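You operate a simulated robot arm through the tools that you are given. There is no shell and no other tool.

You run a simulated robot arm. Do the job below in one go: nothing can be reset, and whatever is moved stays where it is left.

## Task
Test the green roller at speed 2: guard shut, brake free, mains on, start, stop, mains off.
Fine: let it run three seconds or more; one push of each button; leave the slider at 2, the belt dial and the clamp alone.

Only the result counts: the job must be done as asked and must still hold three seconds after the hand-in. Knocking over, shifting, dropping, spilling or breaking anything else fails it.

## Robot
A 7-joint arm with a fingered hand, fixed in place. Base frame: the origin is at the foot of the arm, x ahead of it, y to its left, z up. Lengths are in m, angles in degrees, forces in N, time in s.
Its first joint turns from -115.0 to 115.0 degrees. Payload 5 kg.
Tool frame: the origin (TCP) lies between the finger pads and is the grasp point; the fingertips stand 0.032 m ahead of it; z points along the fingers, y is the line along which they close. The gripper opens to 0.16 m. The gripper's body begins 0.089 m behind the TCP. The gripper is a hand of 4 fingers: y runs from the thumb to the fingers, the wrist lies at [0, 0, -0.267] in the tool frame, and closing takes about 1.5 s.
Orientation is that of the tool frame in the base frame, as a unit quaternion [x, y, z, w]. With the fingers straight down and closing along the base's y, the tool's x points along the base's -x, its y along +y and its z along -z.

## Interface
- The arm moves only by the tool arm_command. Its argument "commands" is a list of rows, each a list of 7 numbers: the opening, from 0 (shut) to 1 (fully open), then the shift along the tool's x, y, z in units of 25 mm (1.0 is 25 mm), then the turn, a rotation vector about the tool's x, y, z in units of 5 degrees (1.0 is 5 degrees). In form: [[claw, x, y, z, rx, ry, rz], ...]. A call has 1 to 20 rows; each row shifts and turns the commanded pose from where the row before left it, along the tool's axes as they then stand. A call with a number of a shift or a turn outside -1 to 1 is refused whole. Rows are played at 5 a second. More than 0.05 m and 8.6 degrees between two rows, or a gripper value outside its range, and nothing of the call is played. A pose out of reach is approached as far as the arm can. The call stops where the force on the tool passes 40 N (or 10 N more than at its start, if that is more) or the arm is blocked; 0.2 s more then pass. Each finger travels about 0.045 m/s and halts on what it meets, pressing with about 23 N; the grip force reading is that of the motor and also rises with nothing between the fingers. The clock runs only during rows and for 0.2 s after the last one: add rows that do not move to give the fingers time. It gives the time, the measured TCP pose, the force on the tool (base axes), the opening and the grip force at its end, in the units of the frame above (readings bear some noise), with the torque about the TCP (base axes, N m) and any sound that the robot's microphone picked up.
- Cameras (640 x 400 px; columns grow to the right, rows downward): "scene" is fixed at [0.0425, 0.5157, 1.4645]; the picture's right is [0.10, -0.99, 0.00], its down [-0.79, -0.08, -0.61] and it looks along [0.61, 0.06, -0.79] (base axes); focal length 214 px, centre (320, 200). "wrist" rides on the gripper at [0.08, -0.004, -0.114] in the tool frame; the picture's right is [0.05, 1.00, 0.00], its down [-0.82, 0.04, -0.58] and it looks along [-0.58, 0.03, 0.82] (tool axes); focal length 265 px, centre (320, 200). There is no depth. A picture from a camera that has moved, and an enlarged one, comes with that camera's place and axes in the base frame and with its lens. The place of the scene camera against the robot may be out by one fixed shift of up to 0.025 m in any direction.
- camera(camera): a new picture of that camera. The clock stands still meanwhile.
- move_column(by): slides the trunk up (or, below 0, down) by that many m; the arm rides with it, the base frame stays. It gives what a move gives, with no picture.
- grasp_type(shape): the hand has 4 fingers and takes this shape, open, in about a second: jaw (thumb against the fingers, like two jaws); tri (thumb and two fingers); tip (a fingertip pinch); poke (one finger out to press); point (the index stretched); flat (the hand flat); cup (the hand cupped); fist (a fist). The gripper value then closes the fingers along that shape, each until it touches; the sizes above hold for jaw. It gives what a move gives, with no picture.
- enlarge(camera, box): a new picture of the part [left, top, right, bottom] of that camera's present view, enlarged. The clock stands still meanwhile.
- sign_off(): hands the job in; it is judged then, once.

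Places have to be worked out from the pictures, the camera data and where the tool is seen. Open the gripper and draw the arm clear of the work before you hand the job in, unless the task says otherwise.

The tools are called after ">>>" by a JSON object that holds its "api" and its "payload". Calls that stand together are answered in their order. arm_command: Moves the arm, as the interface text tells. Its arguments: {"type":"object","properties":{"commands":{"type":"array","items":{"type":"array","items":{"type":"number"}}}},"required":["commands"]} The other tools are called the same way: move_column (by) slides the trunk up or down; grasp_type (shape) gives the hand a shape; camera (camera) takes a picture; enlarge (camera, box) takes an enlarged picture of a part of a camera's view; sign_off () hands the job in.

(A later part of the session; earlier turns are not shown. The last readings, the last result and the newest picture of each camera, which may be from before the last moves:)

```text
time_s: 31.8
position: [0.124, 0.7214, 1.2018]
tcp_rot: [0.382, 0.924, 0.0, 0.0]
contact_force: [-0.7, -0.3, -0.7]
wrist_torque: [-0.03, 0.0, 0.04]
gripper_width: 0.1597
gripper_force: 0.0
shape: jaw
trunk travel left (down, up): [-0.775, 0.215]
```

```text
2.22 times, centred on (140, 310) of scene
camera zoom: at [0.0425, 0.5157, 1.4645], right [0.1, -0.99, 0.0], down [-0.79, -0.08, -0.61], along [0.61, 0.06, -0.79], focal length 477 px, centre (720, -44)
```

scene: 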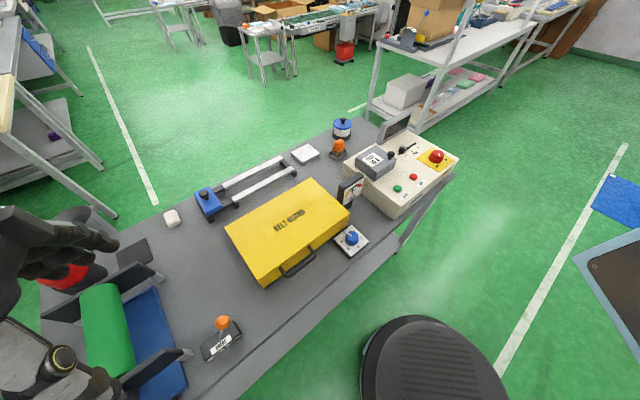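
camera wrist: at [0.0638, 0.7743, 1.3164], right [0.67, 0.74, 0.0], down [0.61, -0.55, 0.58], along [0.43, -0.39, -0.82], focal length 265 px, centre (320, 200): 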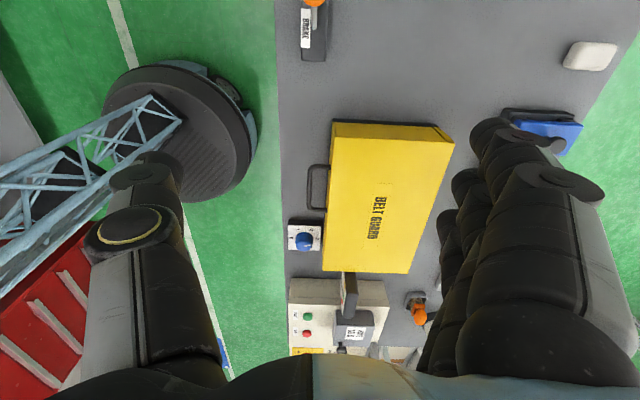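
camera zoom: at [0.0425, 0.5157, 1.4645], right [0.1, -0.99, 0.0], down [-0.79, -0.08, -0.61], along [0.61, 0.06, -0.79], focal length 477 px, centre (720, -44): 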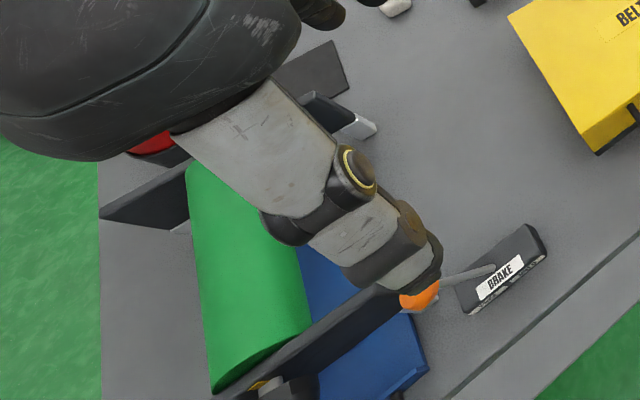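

The brake lever is over at FREE. Now I travel high across the bench to inspect the control panel.

>>> {"api": "arm_command", "payload": {"commands": [[1, -1, 0.08, 0, 0, 0, 0], [1, -1, 0.08, 0, 0, 0, 0], [1, -1, 0.08, 0, 0, 0, 0], [1, -1, 0.08, 0, 0, 0, 0], [1, -1, 0.08, 0, 0, 0, 0], [1, -1, 0.08, 0, 0, 0, 0], [1, -1, 0.08, 0, 0, 0, 0], [1, -1, 0.08, 0, 0, 0, 0], [1, -1, 0.08, 0, 0, 0, 0], [1, -1, 0.08, 0, 0, 0, 0], [1, -1, 0.08, 0, 0, 0, 0], [1, -1, 0.08, 0, 0, 0, 0], [1, -1, 0.08, 0, 0, 0, 0], [1, -1, 0.08, 0, 0, 0, 0], [1, -1, 0.08, 0, 0, 0, 0], [1, -1, 0.08, 0, 0, 0, 0], [1, -1, 0.08, 0, 0, 0, 0], [1, -1, 0.08, 0, 0, 0, 0], [1, -1, 0.08, 0, 0, 0, 0], [1, -1, 0.08, 0, 0, 0, 0]]}}

>>> {"api": "camera", "payload": {"camera": "wrist"}}

>>> {"api": "camera", "payload": {"camera": "scene"}}

```text
time_s: 36.0
position: [0.5064, 0.3958, 1.203]
tcp_rot: [0.381, 0.924, 0.0, -0.001]
contact_force: [0.0, -0.9, 0.1]
wrist_torque: [0.01, 0.01, 0.02]
gripper_width: 0.1599
gripper_force: 0.2
shape: jaw
trunk travel left (down, up): [-0.775, 0.215]
```

```text
taken
camera wrist: at [0.4458, 0.4495, 1.3168], right [0.67, 0.74, 0.0], down [0.61, -0.55, 0.58], along [0.43, -0.38, -0.82], focal length 265 px, centre (320, 200)
```

wrist: 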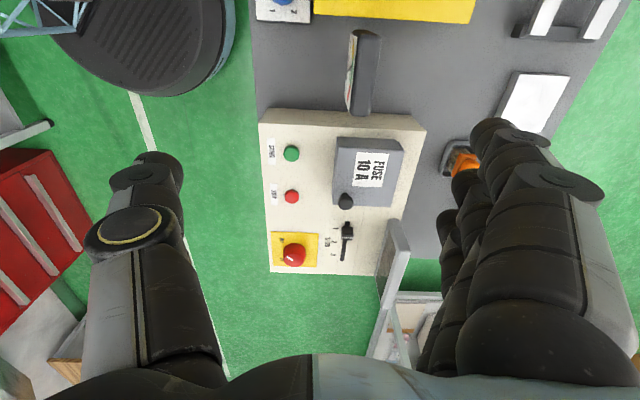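

```text
taken
```

scene: 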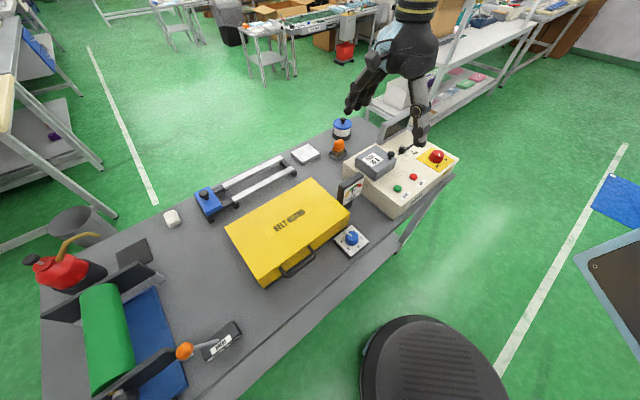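

The scene confirms the brake at FREE and guard shut. I enlarge the panel from this viewpoint to fix positions.

>>> {"api": "enlarge", "payload": {"camera": "wrist", "box": [250, 100, 430, 290]}}

>>> {"api": "enlarge", "payload": {"camera": "wrist", "box": [260, 200, 370, 280]}}

>>> {"api": "enlarge", "payload": {"camera": "scene", "box": [340, 100, 470, 220]}}

```text
2.11 times, centred on (340, 195) of wrist
camera zoom: at [0.4458, 0.4495, 1.3168], right [0.67, 0.74, 0.0], down [0.61, -0.55, 0.58], along [0.43, -0.38, -0.82], focal length 559 px, centre (278, 210)
```

zoom: 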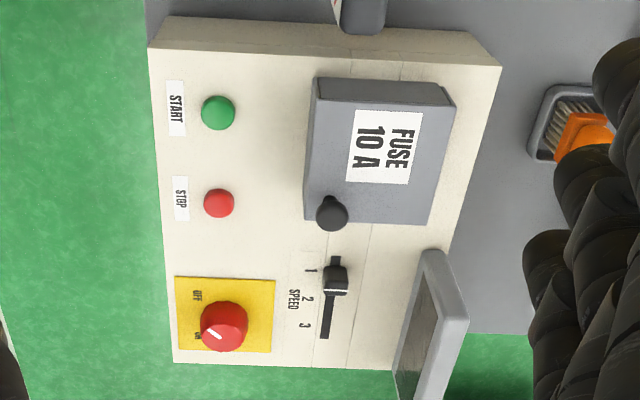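

```text
5.00 times, centred on (315, 240) of wrist
camera zoom: at [0.4458, 0.4495, 1.3168], right [0.67, 0.74, 0.0], down [0.61, -0.55, 0.58], along [0.43, -0.38, -0.82], focal length 1327 px, centre (345, 0)
```

zoom: 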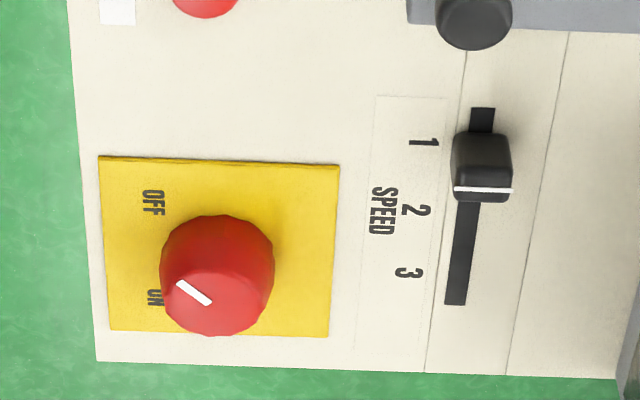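

```text
3.33 times, centred on (405, 160) of scene
camera zoom: at [0.0425, 0.5157, 1.4645], right [0.1, -0.99, 0.0], down [-0.79, -0.08, -0.61], along [0.61, 0.06, -0.79], focal length 715 px, centre (37, 333)
```

zoom: 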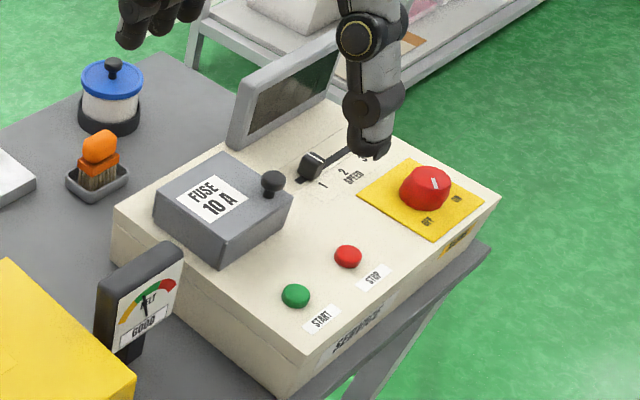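

From this view: slider knob ≈ (0.759, 0.247, z 0.90) at "1", label 2 is 40 mm further along the slot; fuse box ends ~75 mm short of it; mains knob centre ≈ (0.738, 0.113), pointer on OFF with ON about 72° counter-clockwise from above. I shape the hand to poke and look at where the finger is.

>>> {"api": "grasp_type", "payload": {"shape": "poke"}}

>>> {"api": "camera", "payload": {"camera": "wrist"}}

>>> {"api": "enlarge", "payload": {"camera": "scene", "box": [330, 0, 470, 160]}}

```text
time_s: 36.9
position: [0.5047, 0.3967, 1.2039]
tcp_rot: [0.382, 0.924, 0.0, 0.0]
contact_force: [-0.1, 0.3, 0.1]
wrist_torque: [-0.01, 0.04, -0.03]
gripper_width: 0.0
gripper_force: 0.1
shape: poke
trunk travel left (down, up): [-0.775, 0.215]
```

```text
taken
camera wrist: at [0.4452, 0.4502, 1.3168], right [0.67, 0.74, 0.0], down [0.61, -0.55, 0.58], along [0.43, -0.39, -0.82], focal length 265 px, centre (320, 200)
```

wrist: 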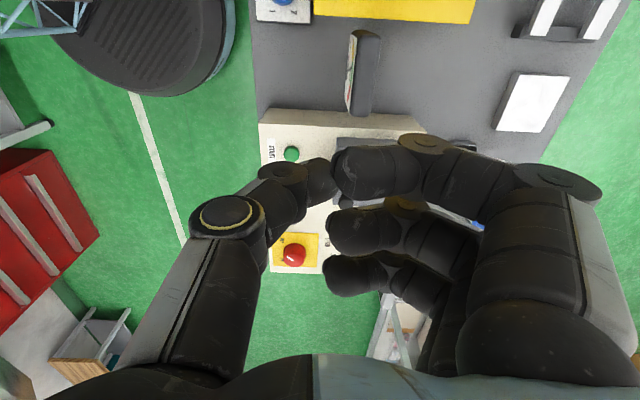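

```text
2.50 times, centred on (400, 80) of scene
camera zoom: at [0.0425, 0.5157, 1.4645], right [0.1, -0.99, 0.0], down [-0.79, -0.08, -0.61], along [0.61, 0.06, -0.79], focal length 536 px, centre (120, 500)
```

zoom: 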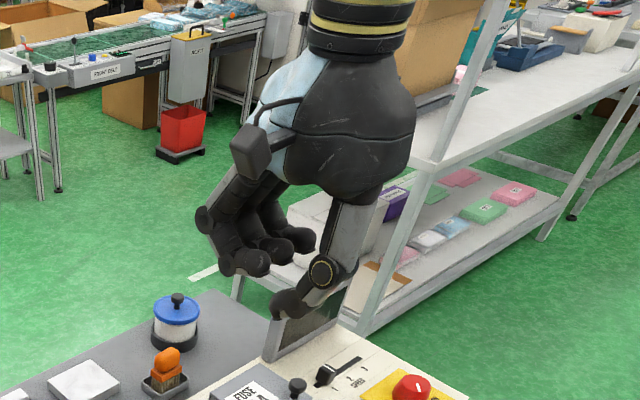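

In "poke" the fingers fold inwards and no finger clearly stands out downwards; I compare with "point".

>>> {"api": "grasp_type", "payload": {"shape": "point"}}

>>> {"api": "camera", "payload": {"camera": "wrist"}}

>>> {"api": "enlarge", "payload": {"camera": "scene", "box": [330, 0, 470, 160]}}

```text
time_s: 37.8
position: [0.5064, 0.3958, 1.2031]
tcp_rot: [0.382, 0.924, -0.001, 0.0]
contact_force: [0.8, 0.2, -0.6]
wrist_torque: [0.0, 0.02, 0.05]
gripper_width: 0.1521
gripper_force: 0.0
shape: point
trunk travel left (down, up): [-0.775, 0.215]
```

```text
taken
camera wrist: at [0.4452, 0.4502, 1.3168], right [0.67, 0.74, 0.0], down [0.61, -0.55, 0.58], along [0.43, -0.39, -0.82], focal length 265 px, centre (320, 200)
```

wrist: 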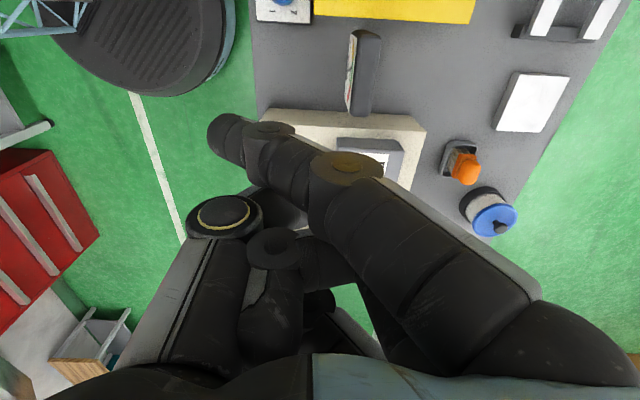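

```text
2.50 times, centred on (400, 80) of scene
camera zoom: at [0.0425, 0.5157, 1.4645], right [0.1, -0.99, 0.0], down [-0.79, -0.08, -0.61], along [0.61, 0.06, -0.79], focal length 536 px, centre (120, 500)
```

zoom: 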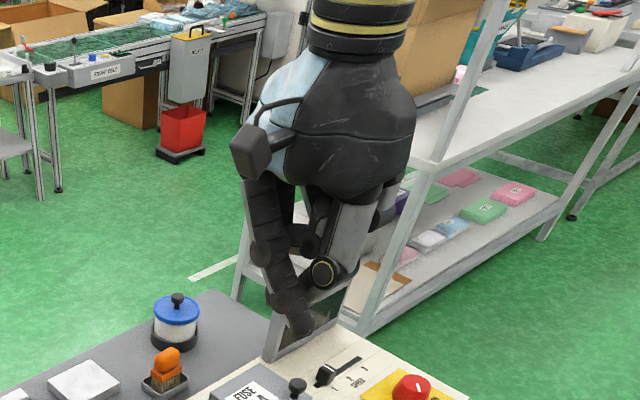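

"Point" gives a slanted index. I also check the fingertip pinch, closed, as a slim tool for slider and buttons.

>>> {"api": "grasp_type", "payload": {"shape": "tip"}}

>>> {"api": "camera", "payload": {"camera": "wrist"}}

>>> {"api": "arm_command", "payload": {"commands": [[0, 0, 0, 0, 0, 0, 0], [0, 0, 0, 0, 0, 0, 0], [0, 0, 0, 0, 0, 0, 0], [0, 0, 0, 0, 0, 0, 0], [0, 0, 0, 0, 0, 0, 0], [0, 0, 0, 0, 0, 0, 0], [0, 0, 0, 0, 0, 0, 0], [0, 0, 0, 0, 0, 0, 0]]}}

>>> {"api": "camera", "payload": {"camera": "wrist"}}

>>> {"api": "enlarge", "payload": {"camera": "scene", "box": [330, 0, 470, 160]}}

```text
time_s: 38.7
position: [0.5064, 0.3959, 1.2026]
tcp_rot: [0.382, 0.924, 0.0, 0.0]
contact_force: [-0.2, 0.1, -0.3]
wrist_torque: [0.01, 0.0, 0.02]
gripper_width: 0.1598
gripper_force: 0.1
shape: tip
trunk travel left (down, up): [-0.775, 0.215]
```

```text
taken
camera wrist: at [0.4452, 0.4502, 1.3168], right [0.67, 0.74, 0.0], down [0.61, -0.55, 0.58], along [0.43, -0.39, -0.82], focal length 265 px, centre (320, 200)
```

wrist: 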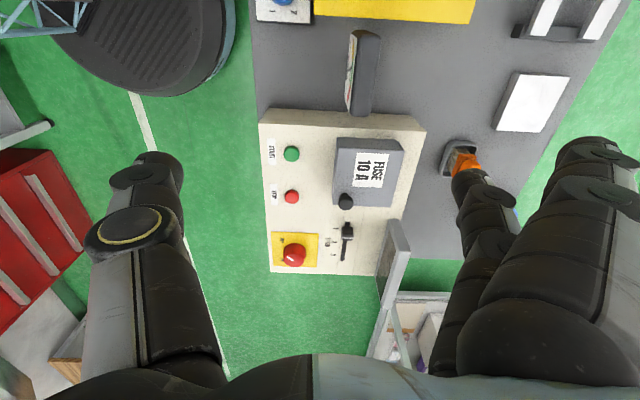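

```text
time_s: 40.5
position: [0.5053, 0.3964, 1.203]
tcp_rot: [0.382, 0.924, 0.0, 0.0]
contact_force: [-0.3, -1.2, -1.4]
wrist_torque: [0.0, 0.02, -0.03]
gripper_width: 0.0
gripper_force: 0.2
shape: tip
trunk travel left (down, up): [-0.775, 0.215]
```

```text
taken
camera wrist: at [0.4453, 0.4501, 1.3168], right [0.67, 0.74, 0.0], down [0.61, -0.55, 0.58], along [0.43, -0.39, -0.82], focal length 265 px, centre (320, 200)
```

wrist: 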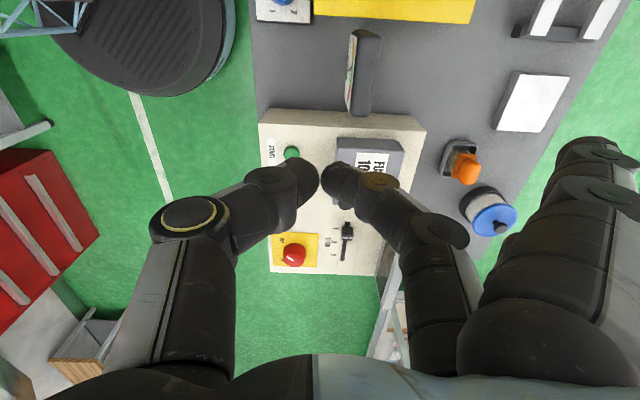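

```text
2.50 times, centred on (400, 80) of scene
camera zoom: at [0.0425, 0.5157, 1.4645], right [0.1, -0.99, 0.0], down [-0.79, -0.08, -0.61], along [0.61, 0.06, -0.79], focal length 536 px, centre (120, 500)
```

zoom: 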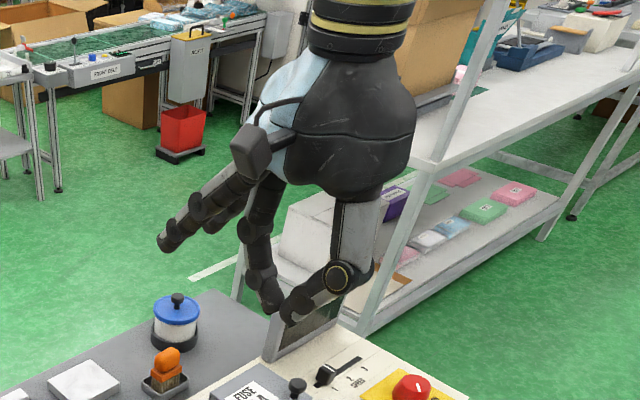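

The tip pinch spreads other fingers, so the jaw serves better: gripping the slider knob across the slot (knob ≈ 27 mm wide, top z≈0.912, centre ≈ (0.766, 0.239)), with 80+ mm free to the display. I go above it with the jaw partly open.

>>> {"api": "grasp_type", "payload": {"shape": "jaw"}}

>>> {"api": "arm_command", "payload": {"commands": [[0.45, -0.985, 0.245, 0, 0, 0, 0], [0.45, -0.985, 0.245, 0, 0, 0, 0], [0.45, -0.985, 0.245, 0, 0, 0, 0], [0.45, -0.985, 0.245, 0, 0, 0, 0], [0.45, -0.985, 0.245, 0, 0, 0, 0], [0.45, -0.985, 0.245, 0, 0, 0, 0], [0.45, -0.985, 0.245, 0, 0, 0, 0], [0.45, -0.985, 0.245, 0, 0, 0, 0], [0.45, -0.985, 0.245, 0, 0, 0, 0], [0.45, -0.985, 0.245, 0, 0, 0, 0], [0.45, -0.985, 0.245, 0, 0, 0, 0], [0.45, -0.985, 0.245, 0, 0, 0, 0], [0.45, 0, 0, 1, 0, 0, 0], [0.45, 0, 0, 1, 0, 0, 0], [0.45, 0, 0, 1, 0, 0, 0], [0.45, 0, 0, 1, 0, 0, 0], [0.45, 0, 0, 1, 0, 0, 0], [0.45, 0, 0, 0, 0, 0, 0]]}}

>>> {"api": "camera", "payload": {"camera": "wrist"}}

>>> {"api": "enlarge", "payload": {"camera": "scene", "box": [330, 50, 470, 200]}}

```text
time_s: 41.4
position: [0.506, 0.3957, 1.2025]
tcp_rot: [0.382, 0.924, 0.0, -0.001]
contact_force: [-0.5, -0.3, 0.0]
wrist_torque: [-0.02, 0.01, 0.02]
gripper_width: 0.16
gripper_force: 0.0
shape: jaw
trunk travel left (down, up): [-0.775, 0.215]
```

```text
time_s: 45.2
position: [0.7673, 0.2413, 1.0767]
tcp_rot: [0.382, 0.924, 0.0, 0.001]
contact_force: [0.0, -0.7, 0.4]
wrist_torque: [0.0, -0.01, -0.01]
gripper_width: 0.0728
gripper_force: 0.0
shape: jaw
trunk travel left (down, up): [-0.775, 0.215]
```

```text
taken
camera wrist: at [0.7072, 0.2945, 1.1916], right [0.67, 0.74, 0.0], down [0.61, -0.55, 0.58], along [0.43, -0.39, -0.82], focal length 265 px, centre (320, 200)
```

wrist: 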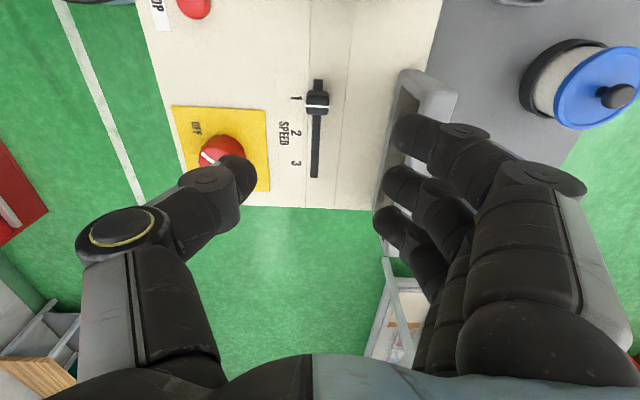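

```text
2.67 times, centred on (400, 125) of scene
camera zoom: at [0.0425, 0.5157, 1.4645], right [0.1, -0.99, 0.0], down [-0.79, -0.08, -0.61], along [0.61, 0.06, -0.79], focal length 572 px, centre (107, 400)
```

zoom: 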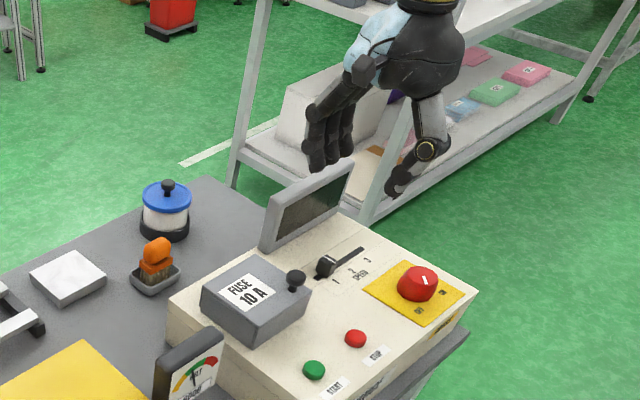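

The slider line is at (0.763, 0.240), 4–5 mm nearer than my hand's centre. I correct, narrow the jaw to 50 mm (keeps ~20 mm off the display) and lower in stages.

>>> {"api": "arm_command", "payload": {"commands": [[0.32, 0.08, -0.17, 0, 0, 0, 0], [0.32, 0, 0, 0, 0, 0, 0], [0.32, 0, 0, 1, 0, 0, 0], [0.32, 0, 0, 1, 0, 0, 0], [0.32, 0, 0, 1, 0, 0, 0], [0.32, 0, 0, 1, 0, 0, 0], [0.32, 0, 0, 0.8, 0, 0, 0], [0.32, 0, 0, 0, 0, 0, 0]]}}

>>> {"api": "camera", "payload": {"camera": "wrist"}}

>>> {"api": "enlarge", "payload": {"camera": "scene", "box": [340, 90, 460, 200]}}

```text
time_s: 47.0
position: [0.7611, 0.2387, 0.9578]
tcp_rot: [0.382, 0.924, 0.0, 0.0]
contact_force: [0.1, -0.3, -0.4]
wrist_torque: [0.01, 0.02, -0.03]
gripper_width: 0.0519
gripper_force: 0.1
shape: jaw
trunk travel left (down, up): [-0.775, 0.215]
```

```text
taken
camera wrist: at [0.7002, 0.2929, 1.072], right [0.67, 0.74, 0.0], down [0.61, -0.55, 0.58], along [0.43, -0.39, -0.82], focal length 265 px, centre (320, 200)
```

wrist: 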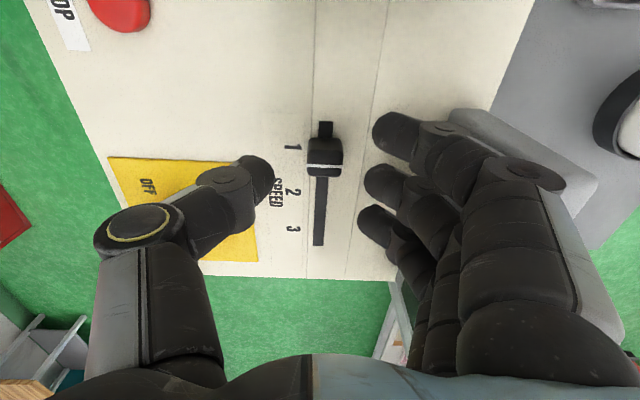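

```text
3.64 times, centred on (400, 145) of scene
camera zoom: at [0.0425, 0.5157, 1.4645], right [0.1, -0.99, 0.0], down [-0.79, -0.08, -0.61], along [0.61, 0.06, -0.79], focal length 780 px, centre (29, 400)
```

zoom: 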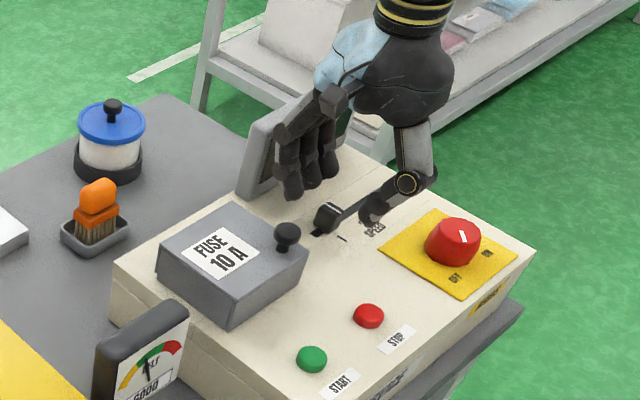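

Aligned within about 2 mm. I lower the last 30 mm and then close gently on the slider knob.

>>> {"api": "arm_command", "payload": {"commands": [[0.32, 0, 0.05, 0.5, 0, 0, 0], [0.32, -0.05, 0, 0.4, 0, 0, 0], [0.32, 0, 0, 0.35, 0, 0, 0], [0.32, 0, 0, 0, 0, 0, 0]]}}

>>> {"api": "camera", "payload": {"camera": "wrist"}}

>>> {"api": "enlarge", "payload": {"camera": "scene", "box": [360, 110, 440, 180]}}

```text
time_s: 48.0
position: [0.7628, 0.2383, 0.9263]
tcp_rot: [0.382, 0.924, 0.0, 0.0]
contact_force: [0.7, 0.5, -0.7]
wrist_torque: [0.01, 0.02, 0.04]
gripper_width: 0.0514
gripper_force: 0.0
shape: jaw
trunk travel left (down, up): [-0.775, 0.215]
```

```text
taken
camera wrist: at [0.7026, 0.2925, 1.041], right [0.67, 0.74, 0.0], down [0.61, -0.55, 0.58], along [0.43, -0.39, -0.82], focal length 265 px, centre (320, 200)
```

wrist: 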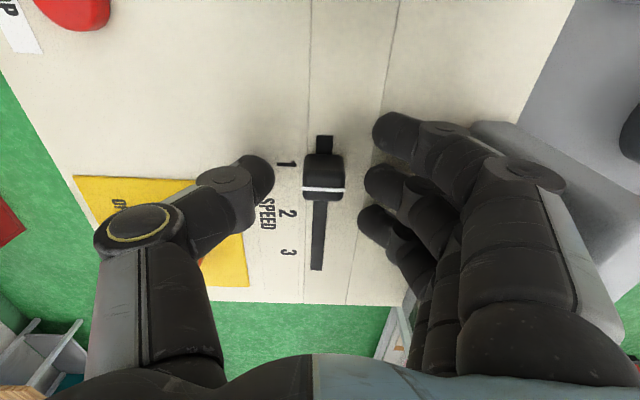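

```text
5.71 times, centred on (400, 145) of scene
camera zoom: at [0.0425, 0.5157, 1.4645], right [0.1, -0.99, 0.0], down [-0.79, -0.08, -0.61], along [0.61, 0.06, -0.79], focal length 1226 px, centre (-137, 514)
```

zoom: 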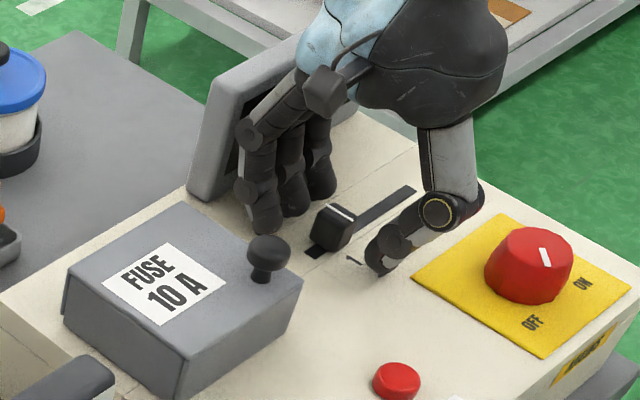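

The jaw stands around the knob with no contact force. I close on it.

>>> {"api": "arm_command", "payload": {"commands": [[0.2, 0, 0, 0, 0, 0, 0], [0.1, 0, 0, 0, 0, 0, 0], [0.1, 0, 0, 0, 0, 0, 0], [0.1, 0, 0, 0, 0, 0, 0], [0.1, 0, 0, 0, 0, 0, 0]]}}

>>> {"api": "camera", "payload": {"camera": "wrist"}}

```text
time_s: 49.2
position: [0.7619, 0.2369, 0.9262]
tcp_rot: [0.383, 0.924, -0.001, -0.001]
contact_force: [-5.2, -4.0, -1.2]
wrist_torque: [-0.02, 0.01, -0.01]
gripper_width: 0.005
gripper_force: 22.5
shape: jaw
trunk travel left (down, up): [-0.775, 0.215]
```

```text
taken
camera wrist: at [0.7017, 0.2913, 1.0405], right [0.67, 0.74, 0.0], down [0.61, -0.55, 0.58], along [0.43, -0.39, -0.82], focal length 265 px, centre (320, 200)
```

wrist: 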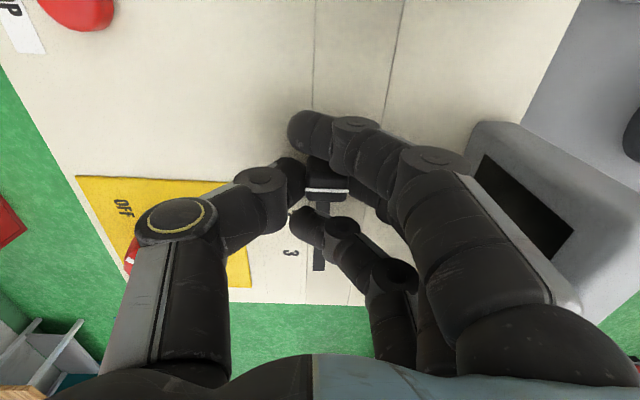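

The thumb and middle finger hold the knob, with index and ring caging it fore and aft. I slide it 40 mm towards 2.

>>> {"api": "arm_command", "payload": {"commands": [[0.1, -0.3, 0, 0, 0, 0, 0], [0.1, -0.3, 0, 0, 0, 0, 0], [0.1, -0.3, 0, 0, 0, 0, 0], [0.1, -0.3, 0, 0, 0, 0, 0], [0.1, -0.3, 0, 0, 0, 0, 0], [0.1, 0, 0, 0, 0, 0, 0]]}}

>>> {"api": "camera", "payload": {"camera": "wrist"}}

>>> {"api": "enlarge", "payload": {"camera": "scene", "box": [360, 110, 440, 180]}}

```text
time_s: 50.6
position: [0.7888, 0.2103, 0.9259]
tcp_rot: [0.382, 0.924, 0.0, 0.0]
contact_force: [-8.7, -9.7, -2.5]
wrist_torque: [-0.14, 0.15, 0.03]
gripper_width: 0.0047
gripper_force: 23.1
shape: jaw
trunk travel left (down, up): [-0.775, 0.215]
```

```text
taken
camera wrist: at [0.7288, 0.2646, 1.0408], right [0.67, 0.74, 0.0], down [0.61, -0.55, 0.58], along [0.43, -0.39, -0.82], focal length 265 px, centre (320, 200)
```

wrist: 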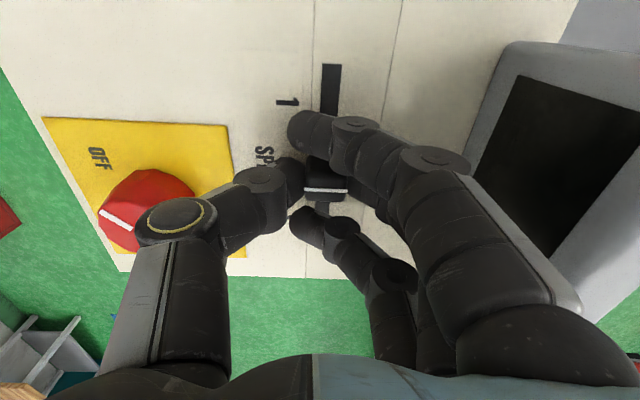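

```text
5.71 times, centred on (400, 145) of scene
camera zoom: at [0.0425, 0.5157, 1.4645], right [0.1, -0.99, 0.0], down [-0.79, -0.08, -0.61], along [0.61, 0.06, -0.79], focal length 1226 px, centre (-137, 514)
```

zoom: 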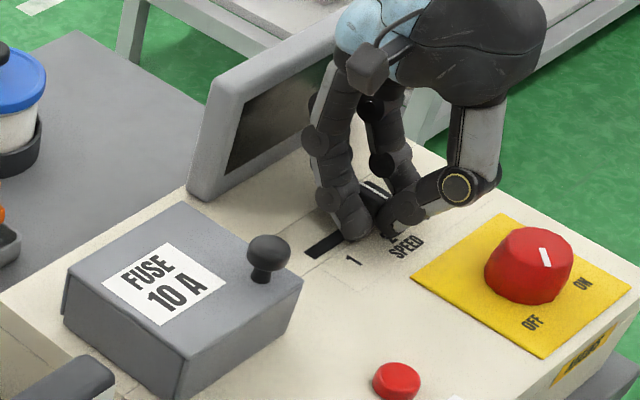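

The knob moved along by 38 mm and now reads about e=0.412 against 0.4125 for mark 2. I add 2 mm, release and rise to check it.

>>> {"api": "arm_command", "payload": {"commands": [[0.1, -0.08, 0, 0, 0, 0, 0], [0.1, 0, 0, 0, 0, 0, 0], [0.3, 0, 0, 0, 0, 0, 0], [0.32, 0, 0, 0, 0, 0, 0], [0.32, 0, 0, 0, 0, 0, 0], [0.32, 0, 0, -0.5, 0, 0, 0], [0.32, 0, 0, -1, 0, 0, 0], [0.32, 0, 0, -1, 0, 0, 0], [0.32, 0, 0, -1, 0, 0, 0], [0.32, 0, 0, -1, 0, 0, 0], [0.32, 0, 0, 0, 0, 0, 0]]}}

>>> {"api": "camera", "payload": {"camera": "wrist"}}

>>> {"api": "enlarge", "payload": {"camera": "wrist", "box": [160, 40, 380, 200]}}

>>> {"api": "enlarge", "payload": {"camera": "scene", "box": [370, 110, 470, 200]}}

```text
time_s: 53.0
position: [0.793, 0.2096, 1.0394]
tcp_rot: [0.383, 0.924, 0.0, 0.0]
contact_force: [0.2, 0.5, 0.0]
wrist_torque: [-0.01, 0.02, -0.02]
gripper_width: 0.051
gripper_force: 0.0
shape: jaw
trunk travel left (down, up): [-0.775, 0.215]
```

```text
taken
camera wrist: at [0.732, 0.2637, 1.1536], right [0.67, 0.74, 0.0], down [0.61, -0.55, 0.58], along [0.43, -0.39, -0.82], focal length 265 px, centre (320, 200)
```

wrist: 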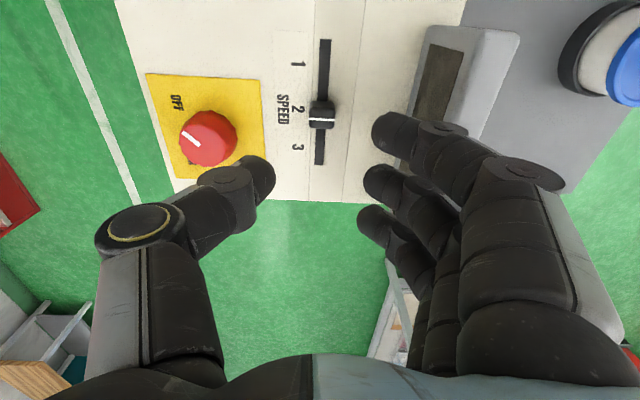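

```text
2.50 times, centred on (270, 120) of wrist
camera zoom: at [0.732, 0.2637, 1.1536], right [0.67, 0.74, 0.0], down [0.61, -0.55, 0.58], along [0.43, -0.39, -0.82], focal length 664 px, centre (445, 400)
```

zoom: 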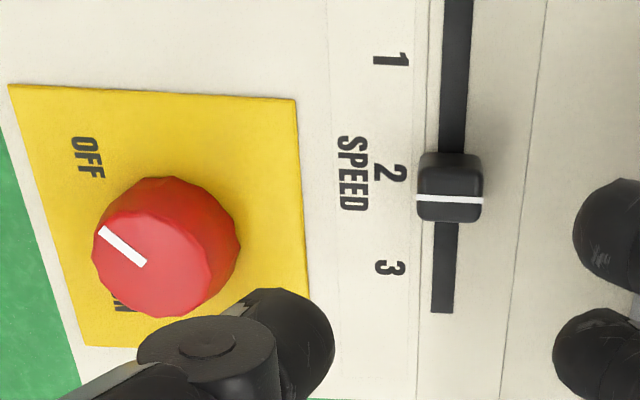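

```text
4.44 times, centred on (420, 155) of scene
camera zoom: at [0.0425, 0.5157, 1.4645], right [0.1, -0.99, 0.0], down [-0.79, -0.08, -0.61], along [0.61, 0.06, -0.79], focal length 953 px, centre (-124, 400)
```

zoom: 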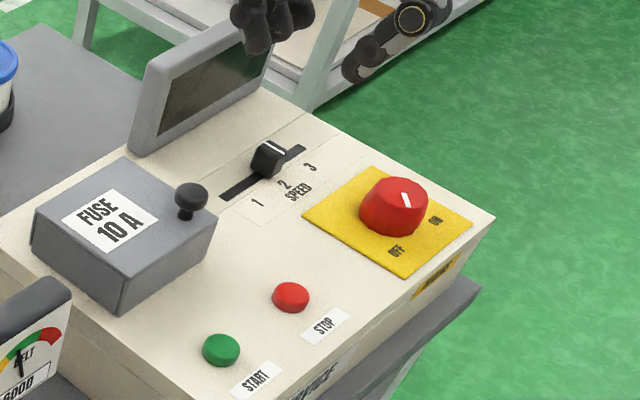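

The slider line sits on mark 2 (e≈0.411 against 0.4105). Next is the mains knob: I rise a little, move over it and turn the hand 45° so the later twist stays in a comfortable wrist range.

>>> {"api": "arm_command", "payload": {"commands": [[0.6, 0, 0, -1, 0, 0, 0], [0.7, 0, 0, -1, 0, 0, 0], [0.7, -0.2, -0.85, -0.5, 0, 0, 0], [0.7, -0.2, -0.85, 0, 0, 0, 0], [0.7, -0.2, -0.85, 0, 0, 0, 0], [0.7, -0.2, -0.85, 0, 0, 0, 0], [0.7, -0.2, -0.85, 0, 0, 0, 0], [0.7, 0, 0, 0, 0, 0, 1], [0.7, 0, 0, 0, 0, 0, 1], [0.7, 0, 0, 0, 0, 0, 1], [0.7, 0, 0, 0, 0, 0, 1], [0.7, 0, 0, 0, 0, 0, 1], [0.7, 0, 0, 0, 0, 0, 1], [0.7, 0, 0, 0, 0, 0, 1], [0.7, 0, 0, 0, 0, 0, 1], [0.7, 0, 0, 0, 0, 0, 1], [0.7, 0, 0, 0, 0, 0, 0]]}}

>>> {"api": "camera", "payload": {"camera": "wrist"}}

>>> {"api": "enlarge", "payload": {"camera": "wrist", "box": [200, 0, 440, 180]}}

>>> {"api": "enlarge", "payload": {"camera": "scene", "box": [370, 70, 490, 200]}}

```text
time_s: 56.6
position: [0.7344, 0.1168, 1.1008]
tcp_rot: [0.707, 0.707, 0.0, 0.0]
contact_force: [-0.5, -0.4, 0.4]
wrist_torque: [0.0, 0.0, 0.03]
gripper_width: 0.1116
gripper_force: 0.1
shape: jaw
trunk travel left (down, up): [-0.775, 0.215]
```

```text
taken
camera wrist: at [0.7297, 0.1969, 1.2155], right [1.0, 0.05, 0.0], down [0.04, -0.82, 0.58], along [0.03, -0.58, -0.82], focal length 265 px, centre (320, 200)
```

wrist: 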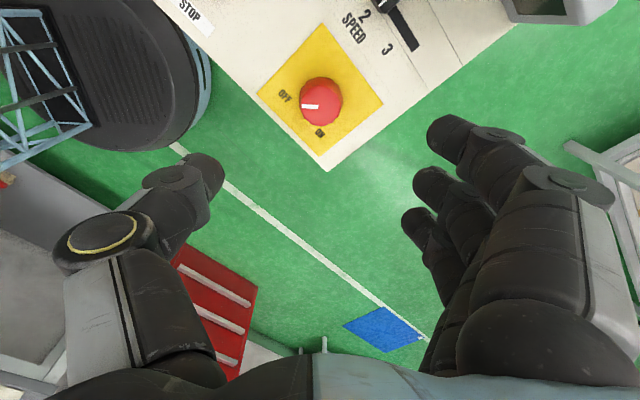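

```text
2.22 times, centred on (320, 90) of wrist
camera zoom: at [0.7297, 0.1969, 1.2155], right [1.0, 0.05, 0.0], down [0.04, -0.82, 0.58], along [0.03, -0.58, -0.82], focal length 590 px, centre (320, 444)
```

zoom: 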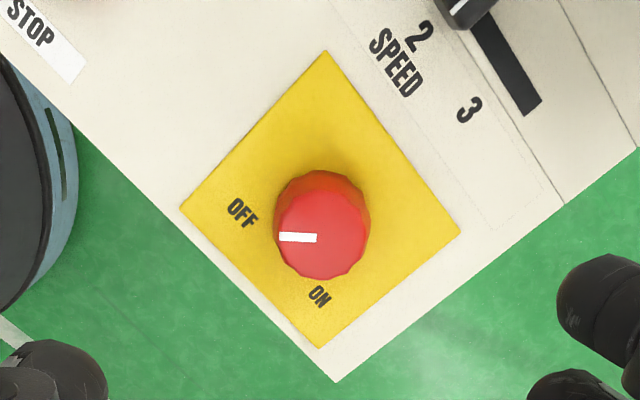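

```text
3.08 times, centred on (430, 135) of scene
camera zoom: at [0.0425, 0.5157, 1.4645], right [0.1, -0.99, 0.0], down [-0.79, -0.08, -0.61], along [0.61, 0.06, -0.79], focal length 660 px, centre (-18, 400)
```

zoom: 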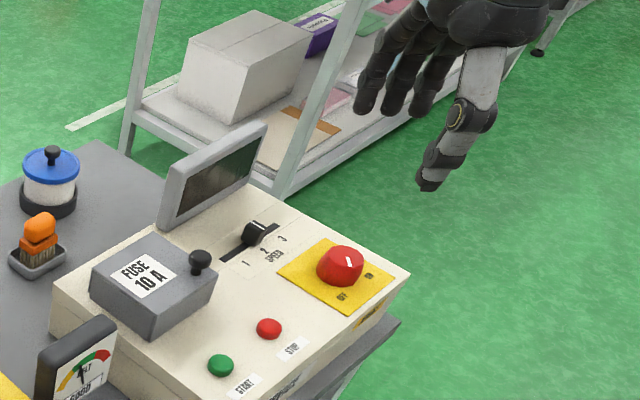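

The knob axis is at about (0.7355, 0.113), top z≈0.92, Ø≈43 mm; pointer at OFF (-x), ON lies 90° counter-clockwise (-y). I pre-turn another 15°, centre over the knob and lower most of the way.

>>> {"api": "arm_command", "payload": {"commands": [[0.7, -0.15, 0.04, 0, 0, 0, 0], [0.7, 0, 0, 0, 0, 0, 1], [0.7, 0, 0, 0, 0, 0, 1], [0.7, 0, 0, 0, 0, 0, 1], [0.7, 0, 0, 1, 0, 0, 0], [0.7, 0, 0, 1, 0, 0, 0], [0.7, 0, 0, 1, 0, 0, 0], [0.7, 0, 0, 1, 0, 0, 0], [0.7, 0, 0, 1, 0, 0, 0], [0.7, 0, 0, 0, 0, 0, 0]]}}

>>> {"api": "camera", "payload": {"camera": "wrist"}}

>>> {"api": "enlarge", "payload": {"camera": "scene", "box": [370, 90, 490, 210]}}

```text
time_s: 58.8
position: [0.7347, 0.1147, 0.9754]
tcp_rot: [0.793, 0.61, 0.001, 0.001]
contact_force: [0.5, -0.6, 0.2]
wrist_torque: [-0.02, -0.03, -0.02]
gripper_width: 0.1115
gripper_force: 0.2
shape: jaw
trunk travel left (down, up): [-0.775, 0.215]
```

```text
taken
camera wrist: at [0.7509, 0.1932, 1.0913], right [0.98, -0.21, 0.0], down [-0.17, -0.8, 0.58], along [-0.12, -0.56, -0.82], focal length 265 px, centre (320, 200)
```

wrist: 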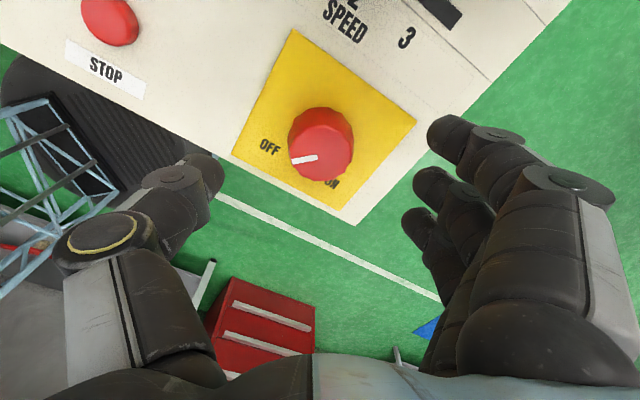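

```text
3.33 times, centred on (430, 150) of scene
camera zoom: at [0.0425, 0.5157, 1.4645], right [0.1, -0.99, 0.0], down [-0.79, -0.08, -0.61], along [0.61, 0.06, -0.79], focal length 715 px, centre (-47, 367)
```

zoom: 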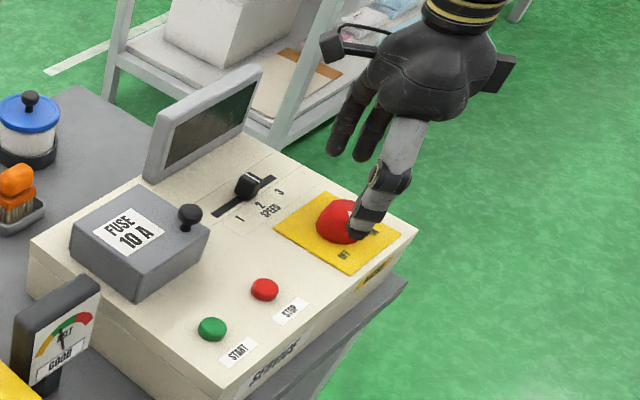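

The hand is centred on the knob within 1–2 mm. I lower the final 45 mm and close on it.

>>> {"api": "arm_command", "payload": {"commands": [[0.7, 0, 0, 0.7, 0, 0, 0], [0.7, 0, 0, 0.6, 0, 0, 0], [0.7, 0, 0, 0.45, 0, 0, 0], [0.7, 0, 0, 0, 0, 0, 0], [0.4, 0, 0, 0, 0, 0, 0], [0.2, 0, 0, 0, 0, 0, 0], [0.18, 0, 0, 0, 0, 0, 0], [0.18, 0, 0, 0, 0, 0, 0], [0.18, 0, 0, 0, 0, 0, 0], [0.18, 0, 0, 0, 0, 0, 0], [0.18, 0, 0, 0, 0, 0, 0]]}}

>>> {"api": "camera", "payload": {"camera": "wrist"}}

>>> {"api": "enlarge", "payload": {"camera": "scene", "box": [370, 90, 490, 210]}}

```text
time_s: 61.2
position: [0.7346, 0.1135, 0.9321]
tcp_rot: [0.793, 0.609, -0.001, -0.001]
contact_force: [-2.4, 0.6, -1.1]
wrist_torque: [-0.02, 0.0, 0.03]
gripper_width: 0.0238
gripper_force: 19.8
shape: jaw
trunk travel left (down, up): [-0.775, 0.215]
```

```text
taken
camera wrist: at [0.7505, 0.1925, 1.0467], right [0.98, -0.21, 0.0], down [-0.17, -0.8, 0.58], along [-0.12, -0.56, -0.82], focal length 265 px, centre (320, 200)
```

wrist: 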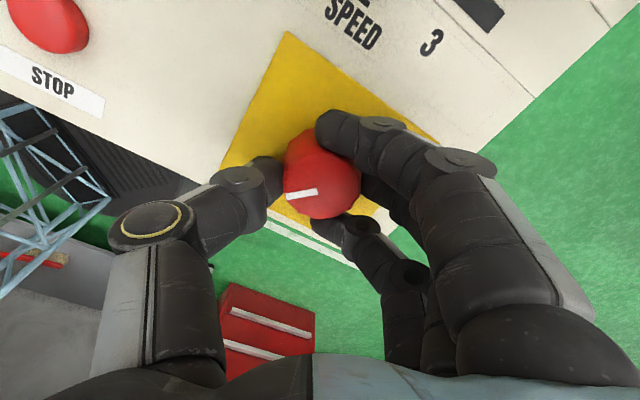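

```text
3.33 times, centred on (430, 150) of scene
camera zoom: at [0.0425, 0.5157, 1.4645], right [0.1, -0.99, 0.0], down [-0.79, -0.08, -0.61], along [0.61, 0.06, -0.79], focal length 715 px, centre (-47, 367)
```

zoom: 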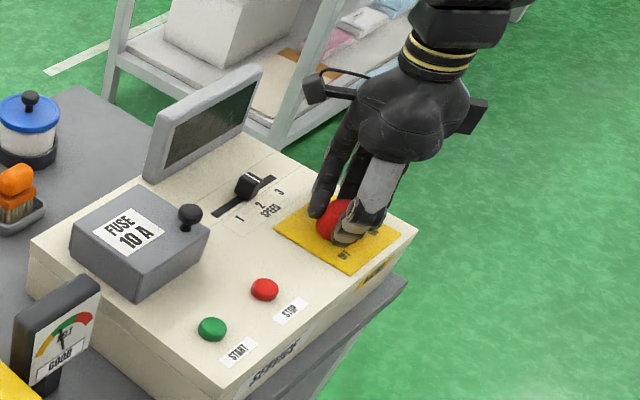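

Knob gripped with balanced forces. I turn it counter-clockwise in steps, first 45°.

>>> {"api": "arm_command", "payload": {"commands": [[0.18, 0, 0, 0, 0, 0, -1], [0.18, 0, 0, 0, 0, 0, -1], [0.18, 0, 0, 0, 0, 0, -1], [0.18, 0, 0, 0, 0, 0, -1], [0.18, 0, 0, 0, 0, 0, -1], [0.18, 0, 0, 0, 0, 0, -1], [0.18, 0, 0, 0, 0, 0, -1], [0.18, 0, 0, 0, 0, 0, -1], [0.18, 0, 0, 0, 0, 0, -1], [0.18, 0, 0, 0, 0, 0, 0]]}}

>>> {"api": "camera", "payload": {"camera": "wrist"}}

```text
time_s: 63.4
position: [0.7349, 0.1124, 0.9332]
tcp_rot: [0.499, 0.867, 0.001, 0.0]
contact_force: [-8.8, -2.3, -1.4]
wrist_torque: [-0.07, 0.17, 0.01]
gripper_width: 0.0234
gripper_force: 23.1
shape: jaw
trunk travel left (down, up): [-0.775, 0.215]
```

```text
taken
camera wrist: at [0.6902, 0.1806, 1.0468], right [0.84, 0.55, 0.0], down [0.45, -0.68, 0.58], along [0.31, -0.48, -0.82], focal length 265 px, centre (320, 200)
```

wrist: 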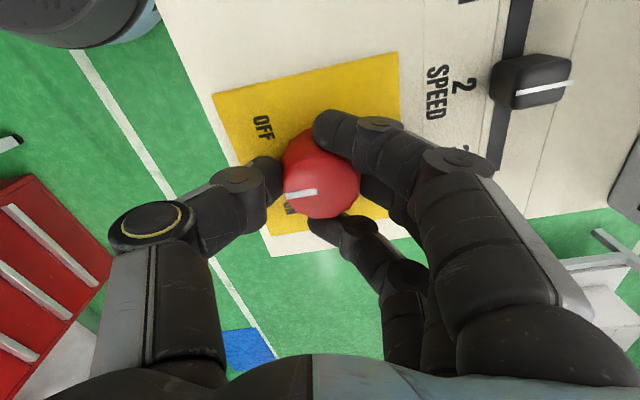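

The pointer turns with the hand. I turn the remaining 45°.

>>> {"api": "arm_command", "payload": {"commands": [[0.18, 0, 0, 0, 0, 0, -1], [0.18, 0, 0, 0, 0, 0, -1], [0.18, 0, 0, 0, 0, 0, -1], [0.18, 0, 0, 0, 0, 0, -1], [0.18, 0, 0, 0, 0, 0, -1], [0.18, 0, 0, 0, 0, 0, -1], [0.18, 0, 0, 0, 0, 0, -1], [0.18, 0, 0, 0, 0, 0, -1], [0.18, 0, 0, 0, 0, 0, -1], [0.18, 0, 0, 0, 0, 0, 0]]}}

>>> {"api": "camera", "payload": {"camera": "wrist"}}

>>> {"api": "enlarge", "payload": {"camera": "scene", "box": [370, 90, 490, 210]}}

```text
time_s: 65.6
position: [0.7344, 0.1139, 0.9333]
tcp_rot: [0.13, 0.992, 0.001, 0.0]
contact_force: [-5.6, -6.4, -4.8]
wrist_torque: [-0.13, 0.13, -0.03]
gripper_width: 0.0229
gripper_force: 22.9
shape: jaw
trunk travel left (down, up): [-0.775, 0.215]
```

```text
taken
camera wrist: at [0.6559, 0.1295, 1.047], right [0.21, 0.98, 0.0], down [0.8, -0.17, 0.58], along [0.56, -0.12, -0.82], focal length 265 px, centre (320, 200)
```

wrist: 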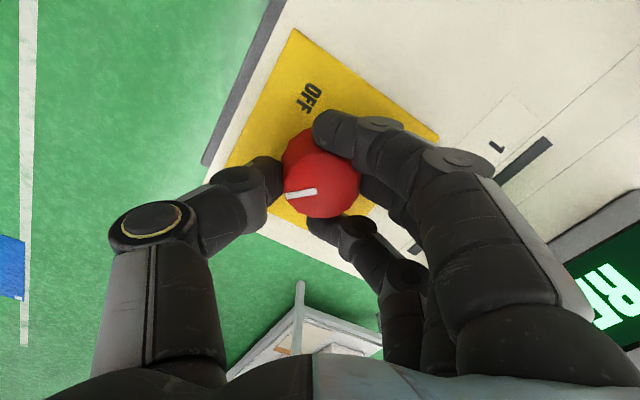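

```text
3.33 times, centred on (430, 150) of scene
camera zoom: at [0.0425, 0.5157, 1.4645], right [0.1, -0.99, 0.0], down [-0.79, -0.08, -0.61], along [0.61, 0.06, -0.79], focal length 715 px, centre (-47, 367)
```

zoom: 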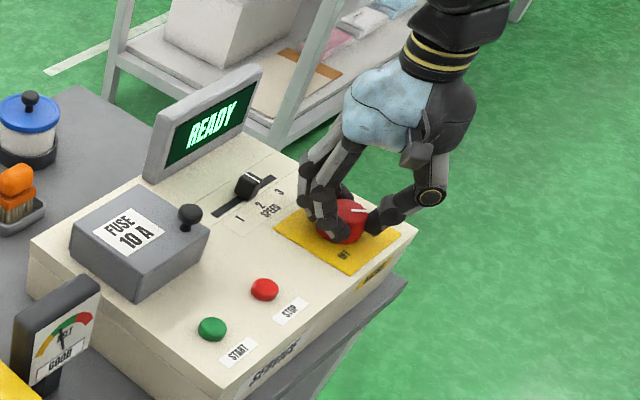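

The display now reads READY – mains is on. I open slightly, rise, and travel to above the START button, turning the hand so its knuckles stay off the fuse box.

>>> {"api": "arm_command", "payload": {"commands": [[0.4, 0, 0, 0, 0, 0, 0], [0.5, 0, 0, 0, 0, 0, 0], [0.5, 0, 0, 0, 0, 0, 0], [0.5, 0, 0, -1, 0, 0, 0], [0.5, 0, 0, -1, 0, 0, 0], [0.5, 0, 0, -1, 0, 0, 0], [0.5, 0, 0, -1, 0, 0, 0], [0.5, 0, 0, -1, 0, 0, 0], [0.5, 0, 0, -1, 0, 0, 0], [0.5, 0, 0, -1, 0, 0, 0], [0.5, 0, 0, 0, 0, 0, 0]]}}

>>> {"api": "camera", "payload": {"camera": "wrist"}}

>>> {"api": "enlarge", "payload": {"camera": "scene", "box": [340, 90, 480, 220]}}

```text
time_s: 68.0
position: [0.734, 0.1122, 1.1078]
tcp_rot: [0.13, 0.991, 0.0, 0.0]
contact_force: [0.5, 0.6, 0.3]
wrist_torque: [0.01, 0.0, 0.01]
gripper_width: 0.0791
gripper_force: 0.0
shape: jaw
trunk travel left (down, up): [-0.775, 0.215]
```

```text
taken
camera wrist: at [0.6557, 0.1289, 1.2228], right [0.21, 0.98, 0.0], down [0.8, -0.17, 0.58], along [0.56, -0.12, -0.82], focal length 265 px, centre (320, 200)
```

wrist: 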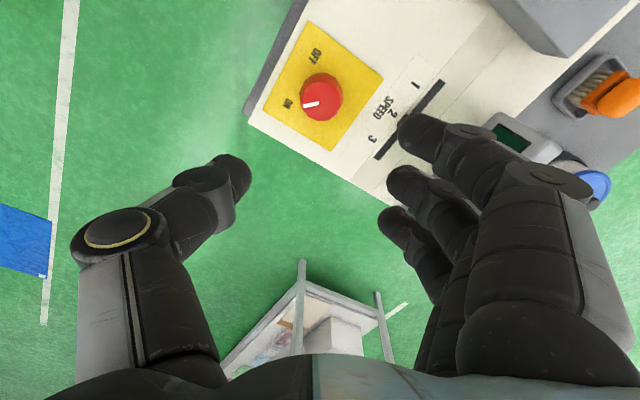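

```text
3.08 times, centred on (410, 155) of scene
camera zoom: at [0.0425, 0.5157, 1.4645], right [0.1, -0.99, 0.0], down [-0.79, -0.08, -0.61], along [0.61, 0.06, -0.79], focal length 660 px, centre (43, 338)
```

zoom: 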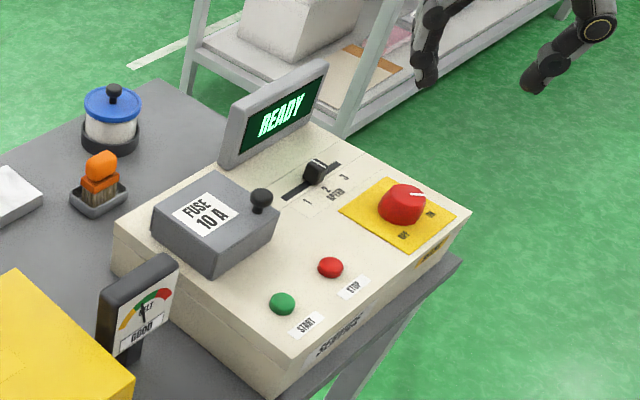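

READY holds with the knob at ON. I move to above START and rotate the hand to tool x ≈ 210°.

>>> {"api": "arm_command", "payload": {"commands": [[0.3, 0.941, 0.523, 0, 0, 0, 0], [0, 0.941, 0.523, 0, 0, 0, 0], [0, 0.941, 0.523, 0, 0, 0, 0], [0, 0.941, 0.523, 0, 0, 0, 0], [0, 0.941, 0.523, 0, 0, 0, 0], [0, 0.941, 0.523, 0, 0, 0, 0], [0, 0.941, 0.523, 0, 0, 0, 0], [0, 0.941, 0.523, 0, 0, 0, 0], [0, 0.941, 0.523, 0, 0, 0, 0], [0, 0, 0, 0, 0, 0, -1], [0, 0, 0, 0, 0, 0, -1], [0, 0, 0, 0, 0, 0, -1], [0, 0, 0, 0, 0, 0, -1], [0, 0, 0, 0, 0, 0, -1], [0, 0, 0, 0, 0, 0, -1], [0, 0, 0, 0, 0, 0, -1], [0, 0, 0, 0, 0, 0, -1], [0, 0, 0, 0, 0, 0, -1], [0, 0, 0, 0, 0, 0, 0]]}}

>>> {"api": "camera", "payload": {"camera": "wrist"}}

>>> {"api": "enlarge", "payload": {"camera": "scene", "box": [330, 70, 480, 220]}}

```text
time_s: 72.0
position: [0.5602, 0.2815, 1.1073]
tcp_rot: [-0.259, 0.966, 0.0, 0.0]
contact_force: [0.8, 0.0, -0.4]
wrist_torque: [-0.04, 0.03, 0.0]
gripper_width: 0.0002
gripper_force: 23.1
shape: jaw
trunk travel left (down, up): [-0.775, 0.215]
```

```text
taken
camera wrist: at [0.4933, 0.2375, 1.2218], right [-0.55, 0.84, 0.0], down [0.68, 0.45, 0.58], along [0.48, 0.32, -0.82], focal length 265 px, centre (320, 200)
```

wrist: 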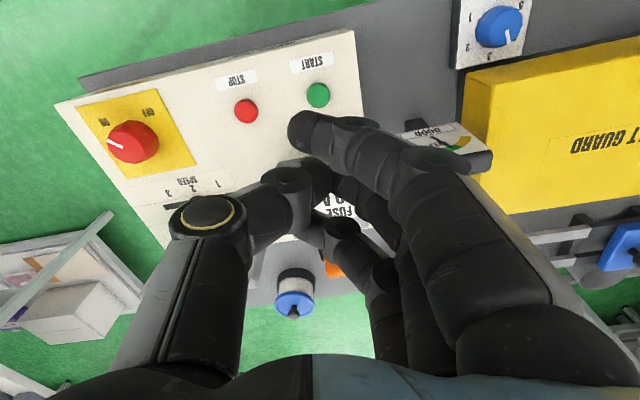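

```text
2.67 times, centred on (405, 145) of scene
camera zoom: at [0.0425, 0.5157, 1.4645], right [0.1, -0.99, 0.0], down [-0.79, -0.08, -0.61], along [0.61, 0.06, -0.79], focal length 572 px, centre (93, 347)
```

zoom: 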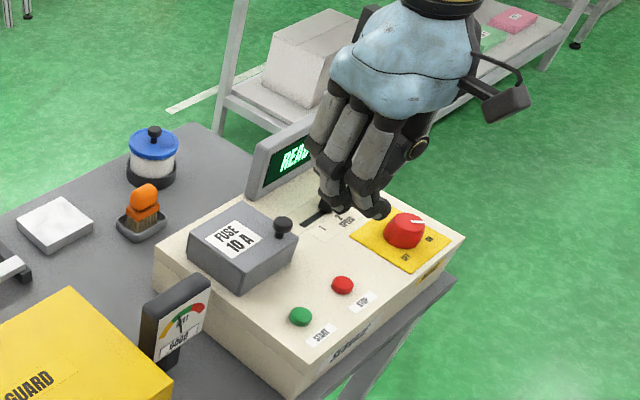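

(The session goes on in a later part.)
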